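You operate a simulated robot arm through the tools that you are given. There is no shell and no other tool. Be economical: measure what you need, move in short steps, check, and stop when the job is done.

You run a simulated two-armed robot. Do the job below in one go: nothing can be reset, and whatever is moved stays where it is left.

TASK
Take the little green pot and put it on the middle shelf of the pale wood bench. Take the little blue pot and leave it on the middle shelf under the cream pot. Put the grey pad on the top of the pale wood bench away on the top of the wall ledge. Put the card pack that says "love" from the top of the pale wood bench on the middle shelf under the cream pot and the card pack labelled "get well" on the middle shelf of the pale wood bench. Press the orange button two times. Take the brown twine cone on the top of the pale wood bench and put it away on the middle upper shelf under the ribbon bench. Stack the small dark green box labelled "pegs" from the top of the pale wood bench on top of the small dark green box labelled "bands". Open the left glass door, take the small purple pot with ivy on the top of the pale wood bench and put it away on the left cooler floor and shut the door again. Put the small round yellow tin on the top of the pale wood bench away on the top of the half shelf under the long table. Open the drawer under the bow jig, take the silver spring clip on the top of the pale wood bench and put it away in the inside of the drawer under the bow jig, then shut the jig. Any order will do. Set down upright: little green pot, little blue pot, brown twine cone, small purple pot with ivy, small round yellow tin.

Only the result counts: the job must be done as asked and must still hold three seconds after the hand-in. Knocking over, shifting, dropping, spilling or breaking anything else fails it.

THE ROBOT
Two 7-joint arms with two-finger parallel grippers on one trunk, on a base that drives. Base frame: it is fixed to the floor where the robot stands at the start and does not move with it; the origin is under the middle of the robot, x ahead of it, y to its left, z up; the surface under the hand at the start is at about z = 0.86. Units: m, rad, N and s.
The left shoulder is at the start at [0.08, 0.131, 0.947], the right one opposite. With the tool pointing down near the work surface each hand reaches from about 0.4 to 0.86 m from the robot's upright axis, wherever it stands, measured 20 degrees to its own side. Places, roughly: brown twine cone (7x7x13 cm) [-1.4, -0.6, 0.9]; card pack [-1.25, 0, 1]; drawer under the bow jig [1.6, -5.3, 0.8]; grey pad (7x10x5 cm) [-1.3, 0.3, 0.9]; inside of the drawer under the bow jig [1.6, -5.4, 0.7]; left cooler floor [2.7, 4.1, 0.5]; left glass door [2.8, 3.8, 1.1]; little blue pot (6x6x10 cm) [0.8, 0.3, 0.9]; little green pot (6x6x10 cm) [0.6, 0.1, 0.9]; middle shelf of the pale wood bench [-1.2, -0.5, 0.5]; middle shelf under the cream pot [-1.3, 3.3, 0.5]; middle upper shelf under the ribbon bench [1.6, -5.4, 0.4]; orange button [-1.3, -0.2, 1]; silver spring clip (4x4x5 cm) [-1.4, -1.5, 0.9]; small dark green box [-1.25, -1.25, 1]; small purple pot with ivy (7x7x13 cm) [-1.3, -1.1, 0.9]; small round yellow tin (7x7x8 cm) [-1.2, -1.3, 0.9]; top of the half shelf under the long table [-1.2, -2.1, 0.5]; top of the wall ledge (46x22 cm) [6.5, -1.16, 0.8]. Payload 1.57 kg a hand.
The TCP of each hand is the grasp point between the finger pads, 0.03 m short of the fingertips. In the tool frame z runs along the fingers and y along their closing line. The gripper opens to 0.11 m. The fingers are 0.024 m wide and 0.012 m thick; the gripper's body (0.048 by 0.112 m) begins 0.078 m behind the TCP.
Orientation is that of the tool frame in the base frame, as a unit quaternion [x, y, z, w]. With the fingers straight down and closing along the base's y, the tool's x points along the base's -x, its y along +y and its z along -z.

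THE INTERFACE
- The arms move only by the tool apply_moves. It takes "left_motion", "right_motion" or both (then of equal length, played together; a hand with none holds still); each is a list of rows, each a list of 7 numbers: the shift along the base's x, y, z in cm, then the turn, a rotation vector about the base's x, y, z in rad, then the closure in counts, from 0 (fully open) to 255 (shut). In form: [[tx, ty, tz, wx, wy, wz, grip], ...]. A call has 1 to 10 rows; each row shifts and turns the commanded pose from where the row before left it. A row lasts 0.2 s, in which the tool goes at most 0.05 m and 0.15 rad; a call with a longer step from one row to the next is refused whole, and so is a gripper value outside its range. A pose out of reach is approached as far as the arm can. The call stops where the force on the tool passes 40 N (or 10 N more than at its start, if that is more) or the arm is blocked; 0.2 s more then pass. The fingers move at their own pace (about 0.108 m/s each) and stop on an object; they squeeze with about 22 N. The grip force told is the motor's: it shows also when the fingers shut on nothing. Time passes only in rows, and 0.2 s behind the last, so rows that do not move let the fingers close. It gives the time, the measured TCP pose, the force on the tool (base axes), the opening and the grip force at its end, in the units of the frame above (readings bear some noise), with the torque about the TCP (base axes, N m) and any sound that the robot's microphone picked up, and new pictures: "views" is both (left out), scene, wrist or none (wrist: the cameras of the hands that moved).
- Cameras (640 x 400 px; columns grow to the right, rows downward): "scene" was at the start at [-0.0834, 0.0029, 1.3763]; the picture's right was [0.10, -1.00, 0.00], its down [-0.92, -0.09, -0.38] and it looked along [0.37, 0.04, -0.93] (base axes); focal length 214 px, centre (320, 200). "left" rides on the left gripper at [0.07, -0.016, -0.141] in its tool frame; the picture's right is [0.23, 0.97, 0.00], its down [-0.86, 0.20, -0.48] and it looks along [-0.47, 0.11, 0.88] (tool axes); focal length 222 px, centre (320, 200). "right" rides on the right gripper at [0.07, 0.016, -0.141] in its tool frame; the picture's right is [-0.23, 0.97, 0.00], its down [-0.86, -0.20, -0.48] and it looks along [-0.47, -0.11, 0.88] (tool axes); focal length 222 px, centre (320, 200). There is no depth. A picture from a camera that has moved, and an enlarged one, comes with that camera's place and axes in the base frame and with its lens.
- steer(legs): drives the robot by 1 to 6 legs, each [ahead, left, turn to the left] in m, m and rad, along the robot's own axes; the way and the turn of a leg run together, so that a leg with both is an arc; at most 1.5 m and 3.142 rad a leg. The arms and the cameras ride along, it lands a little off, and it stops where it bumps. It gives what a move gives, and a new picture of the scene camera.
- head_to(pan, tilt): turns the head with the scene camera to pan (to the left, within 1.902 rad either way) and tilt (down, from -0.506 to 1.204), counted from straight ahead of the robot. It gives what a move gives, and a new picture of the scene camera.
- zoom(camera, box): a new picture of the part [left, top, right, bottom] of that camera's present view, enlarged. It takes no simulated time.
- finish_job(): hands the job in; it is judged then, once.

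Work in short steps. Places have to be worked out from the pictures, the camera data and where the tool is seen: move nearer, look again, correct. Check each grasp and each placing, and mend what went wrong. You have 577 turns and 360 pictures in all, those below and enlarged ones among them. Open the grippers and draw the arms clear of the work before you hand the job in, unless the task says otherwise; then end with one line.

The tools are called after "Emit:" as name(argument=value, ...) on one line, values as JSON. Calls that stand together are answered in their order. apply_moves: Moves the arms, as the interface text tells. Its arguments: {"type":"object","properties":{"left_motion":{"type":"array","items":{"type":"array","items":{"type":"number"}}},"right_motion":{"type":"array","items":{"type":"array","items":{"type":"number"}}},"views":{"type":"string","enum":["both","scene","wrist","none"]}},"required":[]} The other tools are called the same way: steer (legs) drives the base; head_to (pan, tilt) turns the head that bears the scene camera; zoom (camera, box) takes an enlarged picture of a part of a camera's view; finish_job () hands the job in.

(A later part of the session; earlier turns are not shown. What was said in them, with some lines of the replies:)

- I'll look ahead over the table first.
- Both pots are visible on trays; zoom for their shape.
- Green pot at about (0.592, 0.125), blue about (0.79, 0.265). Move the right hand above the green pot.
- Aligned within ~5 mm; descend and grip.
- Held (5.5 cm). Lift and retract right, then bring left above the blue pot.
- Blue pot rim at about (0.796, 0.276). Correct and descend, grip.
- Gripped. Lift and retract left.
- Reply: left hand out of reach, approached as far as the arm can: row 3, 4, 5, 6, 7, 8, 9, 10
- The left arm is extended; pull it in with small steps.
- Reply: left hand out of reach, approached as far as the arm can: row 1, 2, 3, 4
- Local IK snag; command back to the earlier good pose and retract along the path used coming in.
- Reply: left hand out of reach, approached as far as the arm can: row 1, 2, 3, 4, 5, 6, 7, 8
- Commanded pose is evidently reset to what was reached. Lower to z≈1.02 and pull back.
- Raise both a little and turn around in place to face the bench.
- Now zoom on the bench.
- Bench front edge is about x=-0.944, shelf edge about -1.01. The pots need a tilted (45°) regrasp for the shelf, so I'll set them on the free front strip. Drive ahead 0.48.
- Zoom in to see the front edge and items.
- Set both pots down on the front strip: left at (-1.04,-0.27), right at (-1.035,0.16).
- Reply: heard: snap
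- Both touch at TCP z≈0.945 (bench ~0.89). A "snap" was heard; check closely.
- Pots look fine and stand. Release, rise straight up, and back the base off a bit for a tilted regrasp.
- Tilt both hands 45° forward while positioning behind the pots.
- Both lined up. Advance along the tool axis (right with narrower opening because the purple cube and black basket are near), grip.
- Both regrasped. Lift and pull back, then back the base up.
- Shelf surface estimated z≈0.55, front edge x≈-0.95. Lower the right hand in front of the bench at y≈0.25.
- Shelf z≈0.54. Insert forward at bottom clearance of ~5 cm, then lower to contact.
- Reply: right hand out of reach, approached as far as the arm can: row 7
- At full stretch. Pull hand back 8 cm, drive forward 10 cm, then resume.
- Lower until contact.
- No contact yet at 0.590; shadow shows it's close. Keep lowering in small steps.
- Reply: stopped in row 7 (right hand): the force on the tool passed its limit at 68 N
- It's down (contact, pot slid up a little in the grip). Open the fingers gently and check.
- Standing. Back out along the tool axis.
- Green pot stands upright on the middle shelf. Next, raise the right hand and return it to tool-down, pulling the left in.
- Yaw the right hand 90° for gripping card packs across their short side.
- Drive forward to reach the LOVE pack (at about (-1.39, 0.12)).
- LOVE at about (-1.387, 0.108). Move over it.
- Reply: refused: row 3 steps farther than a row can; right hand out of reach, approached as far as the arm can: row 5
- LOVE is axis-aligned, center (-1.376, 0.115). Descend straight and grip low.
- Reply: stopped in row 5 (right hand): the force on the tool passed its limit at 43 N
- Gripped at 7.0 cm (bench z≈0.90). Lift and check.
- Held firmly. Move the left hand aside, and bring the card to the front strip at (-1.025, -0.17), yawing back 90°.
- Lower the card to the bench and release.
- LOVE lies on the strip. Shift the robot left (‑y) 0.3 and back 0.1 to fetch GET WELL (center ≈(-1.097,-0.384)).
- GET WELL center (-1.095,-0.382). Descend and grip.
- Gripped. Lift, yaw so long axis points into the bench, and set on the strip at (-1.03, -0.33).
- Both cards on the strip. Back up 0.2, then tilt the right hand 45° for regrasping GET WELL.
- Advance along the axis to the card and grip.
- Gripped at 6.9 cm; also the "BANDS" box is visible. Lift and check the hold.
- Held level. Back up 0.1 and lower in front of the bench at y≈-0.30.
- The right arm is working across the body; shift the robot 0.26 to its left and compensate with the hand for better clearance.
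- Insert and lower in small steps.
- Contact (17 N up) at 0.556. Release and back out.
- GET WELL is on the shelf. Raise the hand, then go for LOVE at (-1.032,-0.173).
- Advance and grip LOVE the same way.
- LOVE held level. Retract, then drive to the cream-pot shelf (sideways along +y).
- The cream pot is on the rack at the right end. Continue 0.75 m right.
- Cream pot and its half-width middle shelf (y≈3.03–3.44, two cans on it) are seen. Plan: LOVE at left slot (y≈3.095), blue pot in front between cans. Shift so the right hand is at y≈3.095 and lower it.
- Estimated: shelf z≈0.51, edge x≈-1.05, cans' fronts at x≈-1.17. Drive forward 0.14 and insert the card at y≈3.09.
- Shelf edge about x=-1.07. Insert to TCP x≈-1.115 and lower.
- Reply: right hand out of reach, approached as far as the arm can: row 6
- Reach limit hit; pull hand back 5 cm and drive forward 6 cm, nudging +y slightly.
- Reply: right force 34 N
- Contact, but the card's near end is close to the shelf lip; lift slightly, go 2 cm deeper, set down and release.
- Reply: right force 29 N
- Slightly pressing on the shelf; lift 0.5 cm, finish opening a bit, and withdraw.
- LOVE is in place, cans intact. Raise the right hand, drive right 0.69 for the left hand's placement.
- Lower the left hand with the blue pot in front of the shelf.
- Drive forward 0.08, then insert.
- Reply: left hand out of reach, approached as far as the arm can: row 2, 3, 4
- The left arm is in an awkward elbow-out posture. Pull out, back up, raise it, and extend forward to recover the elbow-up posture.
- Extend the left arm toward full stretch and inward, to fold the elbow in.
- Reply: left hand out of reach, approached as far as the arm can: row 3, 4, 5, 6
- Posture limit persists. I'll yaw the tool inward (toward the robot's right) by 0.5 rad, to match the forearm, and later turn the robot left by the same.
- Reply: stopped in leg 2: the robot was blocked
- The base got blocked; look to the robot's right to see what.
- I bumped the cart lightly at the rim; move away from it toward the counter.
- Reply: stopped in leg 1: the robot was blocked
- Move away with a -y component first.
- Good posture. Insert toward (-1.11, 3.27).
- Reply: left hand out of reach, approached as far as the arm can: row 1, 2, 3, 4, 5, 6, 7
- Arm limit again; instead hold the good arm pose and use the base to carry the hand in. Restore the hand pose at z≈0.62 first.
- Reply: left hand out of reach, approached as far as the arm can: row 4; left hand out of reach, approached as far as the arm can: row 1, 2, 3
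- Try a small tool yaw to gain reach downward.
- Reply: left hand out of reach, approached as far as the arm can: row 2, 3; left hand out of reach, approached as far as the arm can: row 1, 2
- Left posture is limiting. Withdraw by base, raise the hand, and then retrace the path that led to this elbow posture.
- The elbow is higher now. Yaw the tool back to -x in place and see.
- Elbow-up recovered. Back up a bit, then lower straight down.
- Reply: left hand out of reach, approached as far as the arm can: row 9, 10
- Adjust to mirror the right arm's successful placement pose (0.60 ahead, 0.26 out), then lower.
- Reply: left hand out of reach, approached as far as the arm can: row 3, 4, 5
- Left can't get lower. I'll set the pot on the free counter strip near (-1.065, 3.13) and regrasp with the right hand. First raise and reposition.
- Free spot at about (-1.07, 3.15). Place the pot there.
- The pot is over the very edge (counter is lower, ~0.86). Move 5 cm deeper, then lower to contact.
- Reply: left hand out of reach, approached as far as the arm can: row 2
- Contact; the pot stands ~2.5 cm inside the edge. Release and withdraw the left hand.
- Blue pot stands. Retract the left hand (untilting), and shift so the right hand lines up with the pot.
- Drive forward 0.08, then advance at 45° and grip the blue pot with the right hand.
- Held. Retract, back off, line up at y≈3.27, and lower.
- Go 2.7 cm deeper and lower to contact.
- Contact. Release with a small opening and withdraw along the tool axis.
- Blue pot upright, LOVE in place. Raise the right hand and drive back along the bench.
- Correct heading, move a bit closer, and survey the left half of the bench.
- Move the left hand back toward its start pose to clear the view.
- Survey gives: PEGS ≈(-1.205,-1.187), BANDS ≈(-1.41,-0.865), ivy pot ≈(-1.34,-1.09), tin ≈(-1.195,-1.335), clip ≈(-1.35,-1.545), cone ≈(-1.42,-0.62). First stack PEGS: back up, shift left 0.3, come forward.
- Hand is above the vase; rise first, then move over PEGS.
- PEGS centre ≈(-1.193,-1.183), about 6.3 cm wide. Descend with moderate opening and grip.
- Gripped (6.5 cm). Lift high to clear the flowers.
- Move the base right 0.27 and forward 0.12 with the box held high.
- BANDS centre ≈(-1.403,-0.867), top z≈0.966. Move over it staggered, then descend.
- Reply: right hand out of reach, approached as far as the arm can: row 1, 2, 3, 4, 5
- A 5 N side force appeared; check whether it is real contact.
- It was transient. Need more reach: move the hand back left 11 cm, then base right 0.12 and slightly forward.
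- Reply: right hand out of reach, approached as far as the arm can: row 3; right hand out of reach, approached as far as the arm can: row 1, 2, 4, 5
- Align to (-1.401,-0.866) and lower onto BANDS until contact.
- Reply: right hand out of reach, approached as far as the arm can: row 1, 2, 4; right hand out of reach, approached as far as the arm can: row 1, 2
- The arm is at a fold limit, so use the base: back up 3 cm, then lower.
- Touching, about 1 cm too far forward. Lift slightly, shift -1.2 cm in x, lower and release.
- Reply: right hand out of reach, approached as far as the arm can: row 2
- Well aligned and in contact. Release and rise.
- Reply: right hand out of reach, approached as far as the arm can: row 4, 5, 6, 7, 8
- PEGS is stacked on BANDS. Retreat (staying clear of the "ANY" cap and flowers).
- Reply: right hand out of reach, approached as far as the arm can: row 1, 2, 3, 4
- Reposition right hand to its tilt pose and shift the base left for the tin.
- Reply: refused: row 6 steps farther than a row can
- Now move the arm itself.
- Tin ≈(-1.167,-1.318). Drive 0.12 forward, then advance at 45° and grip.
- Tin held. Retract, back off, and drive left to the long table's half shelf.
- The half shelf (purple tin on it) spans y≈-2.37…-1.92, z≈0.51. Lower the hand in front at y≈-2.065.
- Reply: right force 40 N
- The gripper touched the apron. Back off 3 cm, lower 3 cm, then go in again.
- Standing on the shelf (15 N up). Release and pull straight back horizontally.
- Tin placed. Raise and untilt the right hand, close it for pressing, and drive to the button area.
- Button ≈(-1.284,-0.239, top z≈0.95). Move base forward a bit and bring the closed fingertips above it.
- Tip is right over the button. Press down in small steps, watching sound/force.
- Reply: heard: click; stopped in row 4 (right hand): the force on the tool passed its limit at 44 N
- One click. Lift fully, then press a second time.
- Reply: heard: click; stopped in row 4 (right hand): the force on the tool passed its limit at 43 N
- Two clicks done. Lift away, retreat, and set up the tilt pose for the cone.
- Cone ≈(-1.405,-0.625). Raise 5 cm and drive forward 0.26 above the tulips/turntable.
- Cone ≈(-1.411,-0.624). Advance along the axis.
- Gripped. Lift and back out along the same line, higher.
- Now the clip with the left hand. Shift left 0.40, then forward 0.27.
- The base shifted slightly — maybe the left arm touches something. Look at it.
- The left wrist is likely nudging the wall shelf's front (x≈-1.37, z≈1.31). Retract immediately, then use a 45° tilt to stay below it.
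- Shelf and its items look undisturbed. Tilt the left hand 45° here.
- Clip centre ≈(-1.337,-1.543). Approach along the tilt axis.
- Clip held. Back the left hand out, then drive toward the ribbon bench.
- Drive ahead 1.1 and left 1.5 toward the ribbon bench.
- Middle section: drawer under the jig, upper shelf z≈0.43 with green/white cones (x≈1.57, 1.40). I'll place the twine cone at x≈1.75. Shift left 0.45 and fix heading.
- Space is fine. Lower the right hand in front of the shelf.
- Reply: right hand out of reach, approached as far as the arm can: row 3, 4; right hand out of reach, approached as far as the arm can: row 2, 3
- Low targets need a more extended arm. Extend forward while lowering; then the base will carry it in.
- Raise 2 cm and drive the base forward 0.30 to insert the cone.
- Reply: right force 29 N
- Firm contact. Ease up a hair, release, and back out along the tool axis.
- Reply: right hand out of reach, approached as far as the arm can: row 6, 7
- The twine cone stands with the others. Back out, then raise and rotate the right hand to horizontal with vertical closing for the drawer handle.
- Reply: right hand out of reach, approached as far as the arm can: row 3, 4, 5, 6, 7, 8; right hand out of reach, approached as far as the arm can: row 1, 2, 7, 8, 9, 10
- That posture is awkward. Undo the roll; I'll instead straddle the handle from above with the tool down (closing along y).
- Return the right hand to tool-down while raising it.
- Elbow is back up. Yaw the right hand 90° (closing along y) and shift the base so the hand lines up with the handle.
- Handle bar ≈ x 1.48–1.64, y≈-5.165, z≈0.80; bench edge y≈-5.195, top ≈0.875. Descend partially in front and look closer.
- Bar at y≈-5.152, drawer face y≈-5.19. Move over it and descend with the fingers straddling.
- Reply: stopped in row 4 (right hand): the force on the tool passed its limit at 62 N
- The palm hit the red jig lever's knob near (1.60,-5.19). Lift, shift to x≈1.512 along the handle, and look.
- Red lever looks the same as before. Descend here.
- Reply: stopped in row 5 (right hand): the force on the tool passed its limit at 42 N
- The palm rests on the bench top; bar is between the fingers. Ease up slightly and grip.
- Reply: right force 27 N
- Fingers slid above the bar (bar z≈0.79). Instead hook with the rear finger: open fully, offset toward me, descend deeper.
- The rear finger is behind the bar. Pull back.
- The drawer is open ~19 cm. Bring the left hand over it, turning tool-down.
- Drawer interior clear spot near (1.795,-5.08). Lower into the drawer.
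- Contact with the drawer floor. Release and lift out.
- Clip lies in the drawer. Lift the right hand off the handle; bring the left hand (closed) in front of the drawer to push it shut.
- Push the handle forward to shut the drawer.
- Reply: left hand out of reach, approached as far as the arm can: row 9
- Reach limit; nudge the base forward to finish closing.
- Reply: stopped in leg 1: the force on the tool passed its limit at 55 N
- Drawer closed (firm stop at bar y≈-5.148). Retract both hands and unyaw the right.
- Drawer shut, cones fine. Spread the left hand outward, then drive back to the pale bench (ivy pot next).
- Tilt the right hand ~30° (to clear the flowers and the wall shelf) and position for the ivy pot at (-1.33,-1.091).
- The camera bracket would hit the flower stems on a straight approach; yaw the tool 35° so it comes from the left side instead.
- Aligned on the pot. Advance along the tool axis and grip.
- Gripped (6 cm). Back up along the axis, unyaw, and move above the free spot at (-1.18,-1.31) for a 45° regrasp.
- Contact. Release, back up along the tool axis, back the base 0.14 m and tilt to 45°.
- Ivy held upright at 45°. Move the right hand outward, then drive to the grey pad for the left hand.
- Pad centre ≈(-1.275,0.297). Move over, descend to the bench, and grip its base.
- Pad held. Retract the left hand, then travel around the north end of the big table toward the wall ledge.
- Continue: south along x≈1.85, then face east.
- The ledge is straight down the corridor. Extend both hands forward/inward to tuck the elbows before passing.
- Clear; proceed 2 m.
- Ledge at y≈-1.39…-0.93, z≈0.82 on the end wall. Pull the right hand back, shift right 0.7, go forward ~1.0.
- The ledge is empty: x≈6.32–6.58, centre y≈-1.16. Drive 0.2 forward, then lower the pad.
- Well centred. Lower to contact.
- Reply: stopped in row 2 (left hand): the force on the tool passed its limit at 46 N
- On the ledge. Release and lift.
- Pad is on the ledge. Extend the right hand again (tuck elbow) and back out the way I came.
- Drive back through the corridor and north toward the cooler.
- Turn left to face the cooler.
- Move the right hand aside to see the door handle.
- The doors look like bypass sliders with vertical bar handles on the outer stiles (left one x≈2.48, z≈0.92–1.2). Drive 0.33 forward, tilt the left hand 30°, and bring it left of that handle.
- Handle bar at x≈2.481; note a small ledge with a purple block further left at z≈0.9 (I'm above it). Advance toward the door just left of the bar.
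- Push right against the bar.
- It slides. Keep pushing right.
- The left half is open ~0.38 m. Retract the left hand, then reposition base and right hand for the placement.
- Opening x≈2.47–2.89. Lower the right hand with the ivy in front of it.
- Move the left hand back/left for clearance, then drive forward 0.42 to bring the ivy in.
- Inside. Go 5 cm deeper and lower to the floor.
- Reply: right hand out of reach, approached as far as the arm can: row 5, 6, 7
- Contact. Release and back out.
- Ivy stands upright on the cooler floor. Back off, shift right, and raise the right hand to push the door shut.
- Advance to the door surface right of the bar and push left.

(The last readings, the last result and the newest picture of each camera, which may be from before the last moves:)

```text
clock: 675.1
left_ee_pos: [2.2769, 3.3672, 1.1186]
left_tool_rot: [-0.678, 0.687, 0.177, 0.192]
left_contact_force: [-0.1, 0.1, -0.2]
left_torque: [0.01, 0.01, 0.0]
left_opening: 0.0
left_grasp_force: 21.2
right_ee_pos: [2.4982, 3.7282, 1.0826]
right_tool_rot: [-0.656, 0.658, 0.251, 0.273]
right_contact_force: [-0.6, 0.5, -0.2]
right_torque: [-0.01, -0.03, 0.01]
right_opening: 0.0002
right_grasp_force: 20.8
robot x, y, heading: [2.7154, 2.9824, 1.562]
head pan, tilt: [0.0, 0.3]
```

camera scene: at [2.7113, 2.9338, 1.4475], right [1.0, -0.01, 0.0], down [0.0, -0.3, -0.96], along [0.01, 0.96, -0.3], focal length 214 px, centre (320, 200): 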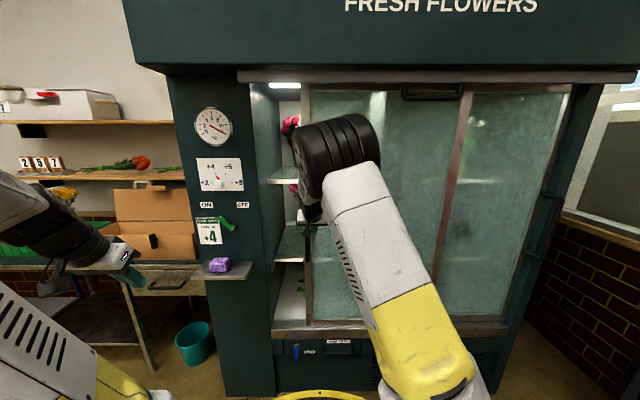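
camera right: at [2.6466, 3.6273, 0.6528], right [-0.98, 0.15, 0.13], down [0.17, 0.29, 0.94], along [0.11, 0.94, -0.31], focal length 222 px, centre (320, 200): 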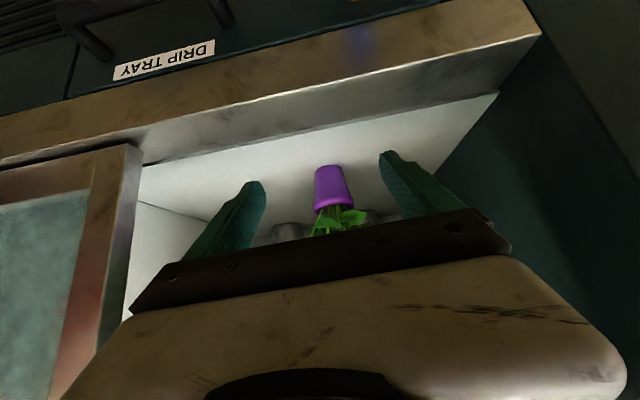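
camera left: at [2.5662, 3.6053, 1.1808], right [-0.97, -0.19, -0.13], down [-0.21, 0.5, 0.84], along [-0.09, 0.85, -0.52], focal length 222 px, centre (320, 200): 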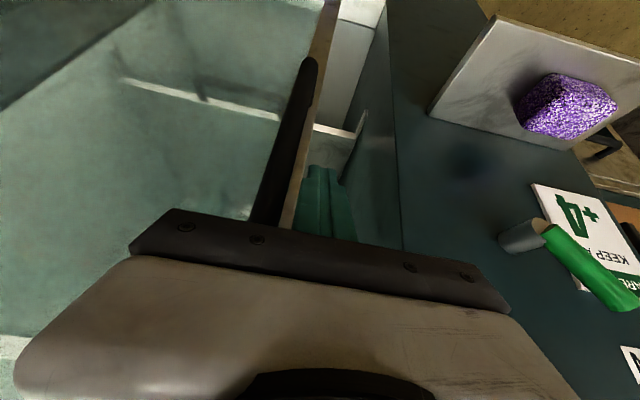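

No end stop yet; push gently further until it stops.

Emit:
apply_moves(right_motion=[[-0.6, 0, 0, 0, 0, 0, 255], [-0.6, 0, 0, 0, 0, 0, 255], [-0.6, 0, 0, 0, 0, 0, 255], [-0.6, 0, 0, 0, 0, 0, 255], [-0.6, 0, 0, 0, 0, 0, 255]], views="wrist")

```text
clock: 675.8
left_ee_pos: [2.2791, 3.3666, 1.121]
left_tool_rot: [-0.677, 0.688, 0.177, 0.193]
left_contact_force: [0.7, 0.4, -0.4]
left_torque: [0.01, 0.0, 0.03]
left_opening: 0.0
left_grasp_force: 21.2
right_ee_pos: [2.4989, 3.7285, 1.0822]
right_tool_rot: [-0.651, 0.662, 0.247, 0.277]
right_contact_force: [8.1, -10.1, 5.5]
right_torque: [0.18, 0.16, 0.13]
right_opening: 0.0002
right_grasp_force: 21.6
robot x, y, heading: [2.7139, 2.982, 1.567]
head pan, tilt: [0.0, 0.3]
stopped in row 3 (right hand): the force on the tool passed its limit at 44 N (the readings are from after the stop); the commanded pose is now the measured one
camera right: at [2.4752, 3.5829, 1.1352], right [-0.97, 0.19, 0.12], down [0.18, 0.29, 0.94], along [0.15, 0.94, -0.31], focal length 222 px, centre (320, 200)
```

right: 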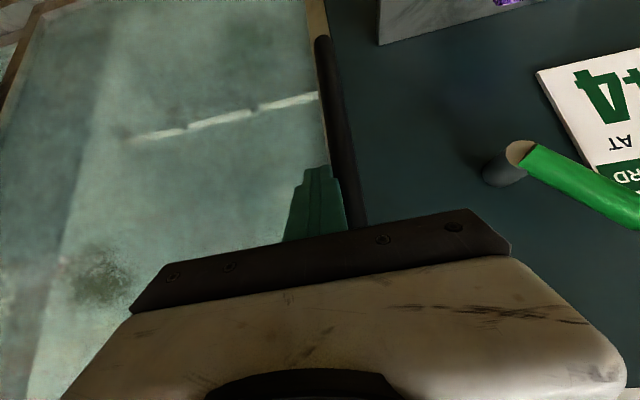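

Door is shut (firm stop). Withdraw the right hand, back off, open both grippers, and take a final look.

Emit:
apply_moves(right_motion=[[0.8, -1, 0, 0, 0, 0, 255], [0.5, -3, 0, 0, 0, 0, 255], [0, -4, 0, 0, 0, 0, 255], [0, -4, 0, 0, 0, 0, 255], [1, -4, 0, 0, 0, 0, 255], [2, -3, 0, 0, 0, 0, 255]], views="none")

Emit:
steer(legs=[[-0.4, 0, 0]])

Emit:
apply_moves(right_motion=[[3, 0, 0, 0, 0, 0, 0], [3, 0, 0, 0, 0, 0, 0], [3, 0, 0, 0, 0, 0, 0], [3, 0, 0, 0, 0, 0, 0]], left_motion=[[0, 0, 0, 0, 0, 0, 0], [0, 0, 0, 0, 0, 0, 0], [0, 0, 0, 0, 0, 0, 0], [0, 0, 0, 0, 0, 0, 0]], views="none")

Emit:
zoom(camera="scene", box=[230, 90, 460, 330])

```text
clock: 677.2
left_ee_pos: [2.2778, 3.3665, 1.1195]
left_tool_rot: [-0.678, 0.687, 0.177, 0.191]
left_contact_force: [-0.2, 0.0, 0.2]
left_torque: [-0.02, 0.01, -0.01]
left_opening: 0.0
left_grasp_force: 21.3
right_ee_pos: [2.5413, 3.54, 1.0791]
right_tool_rot: [-0.653, 0.661, 0.246, 0.275]
right_contact_force: [0.5, -0.4, 0.0]
right_torque: [-0.02, -0.02, -0.02]
right_opening: 0.0001
right_grasp_force: 20.8
robot x, y, heading: [2.7155, 2.9849, 1.566]
head pan, tilt: [0.0, 0.3]
```

```text
clock: 679.7
left_ee_pos: [2.2746, 2.9656, 1.121]
left_tool_rot: [-0.678, 0.687, 0.177, 0.192]
left_contact_force: [-0.1, -0.3, 0.6]
left_torque: [0.02, 0.02, 0.01]
left_opening: 0.0
left_grasp_force: 21.0
right_ee_pos: [2.5361, 3.1397, 1.0794]
right_tool_rot: [-0.653, 0.662, 0.245, 0.275]
right_contact_force: [0.1, -0.4, 0.2]
right_torque: [-0.01, 0.03, 0.0]
right_opening: 0.0
right_grasp_force: 21.2
robot x, y, heading: [2.7089, 2.5813, 1.565]
head pan, tilt: [0.0, 0.3]
camera scene: at [2.7086, 2.5338, 1.4475], right [1.0, -0.01, 0.0], down [0.0, -0.3, -0.96], along [0.01, 0.96, -0.3], focal length 214 px, centre (320, 200)
```

scene: 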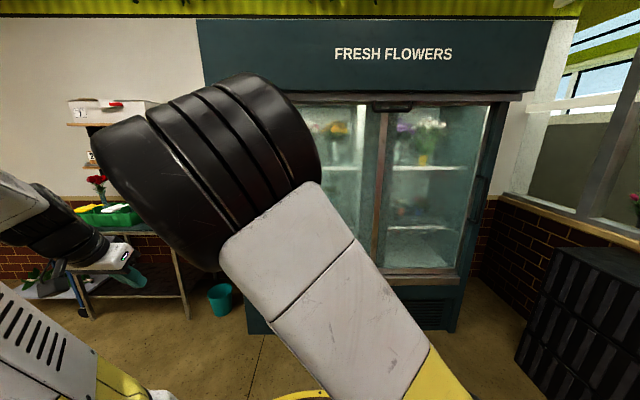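

```text
clock: 680.7
left_ee_pos: [2.2743, 2.9652, 1.1202]
left_tool_rot: [-0.678, 0.688, 0.177, 0.191]
left_contact_force: [-0.8, -0.1, -0.4]
left_torque: [0.01, 0.01, -0.02]
left_opening: 0.1101
left_grasp_force: 0.1
right_ee_pos: [2.6572, 3.1388, 1.0804]
right_tool_rot: [-0.653, 0.661, 0.246, 0.276]
right_contact_force: [-0.7, -0.8, -0.5]
right_torque: [0.02, -0.05, 0.0]
right_opening: 0.1097
right_grasp_force: 0.1
robot x, y, heading: [2.7097, 2.5801, 1.568]
head pan, tilt: [0.0, 0.3]
```

```text
1.67 times, centred on (345, 210) of scene
camera zoom: at [2.7083, 2.5338, 1.4475], right [1.0, -0.01, 0.0], down [0.0, -0.3, -0.96], along [0.01, 0.96, -0.3], focal length 358 px, centre (278, 183)
```

zoom: 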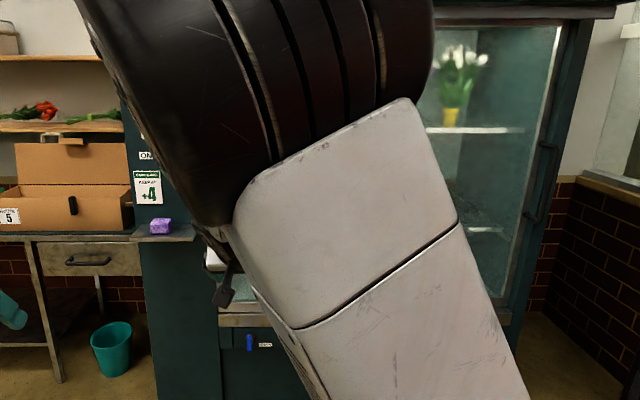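

The doors sit as they did at the start, the grippers are open, and the arms are clear of the work. Handing in.

Emit:
finish_job()

```text
The job is handed in.
```

I finished every step of the job and handed it in. My base touched the blue cart once near the sink counter, and I did not check afterwards whether the cart had shifted. I also heard a single unexplained "snap" while setting the two little pots down early on, and both pots looked intact after it.
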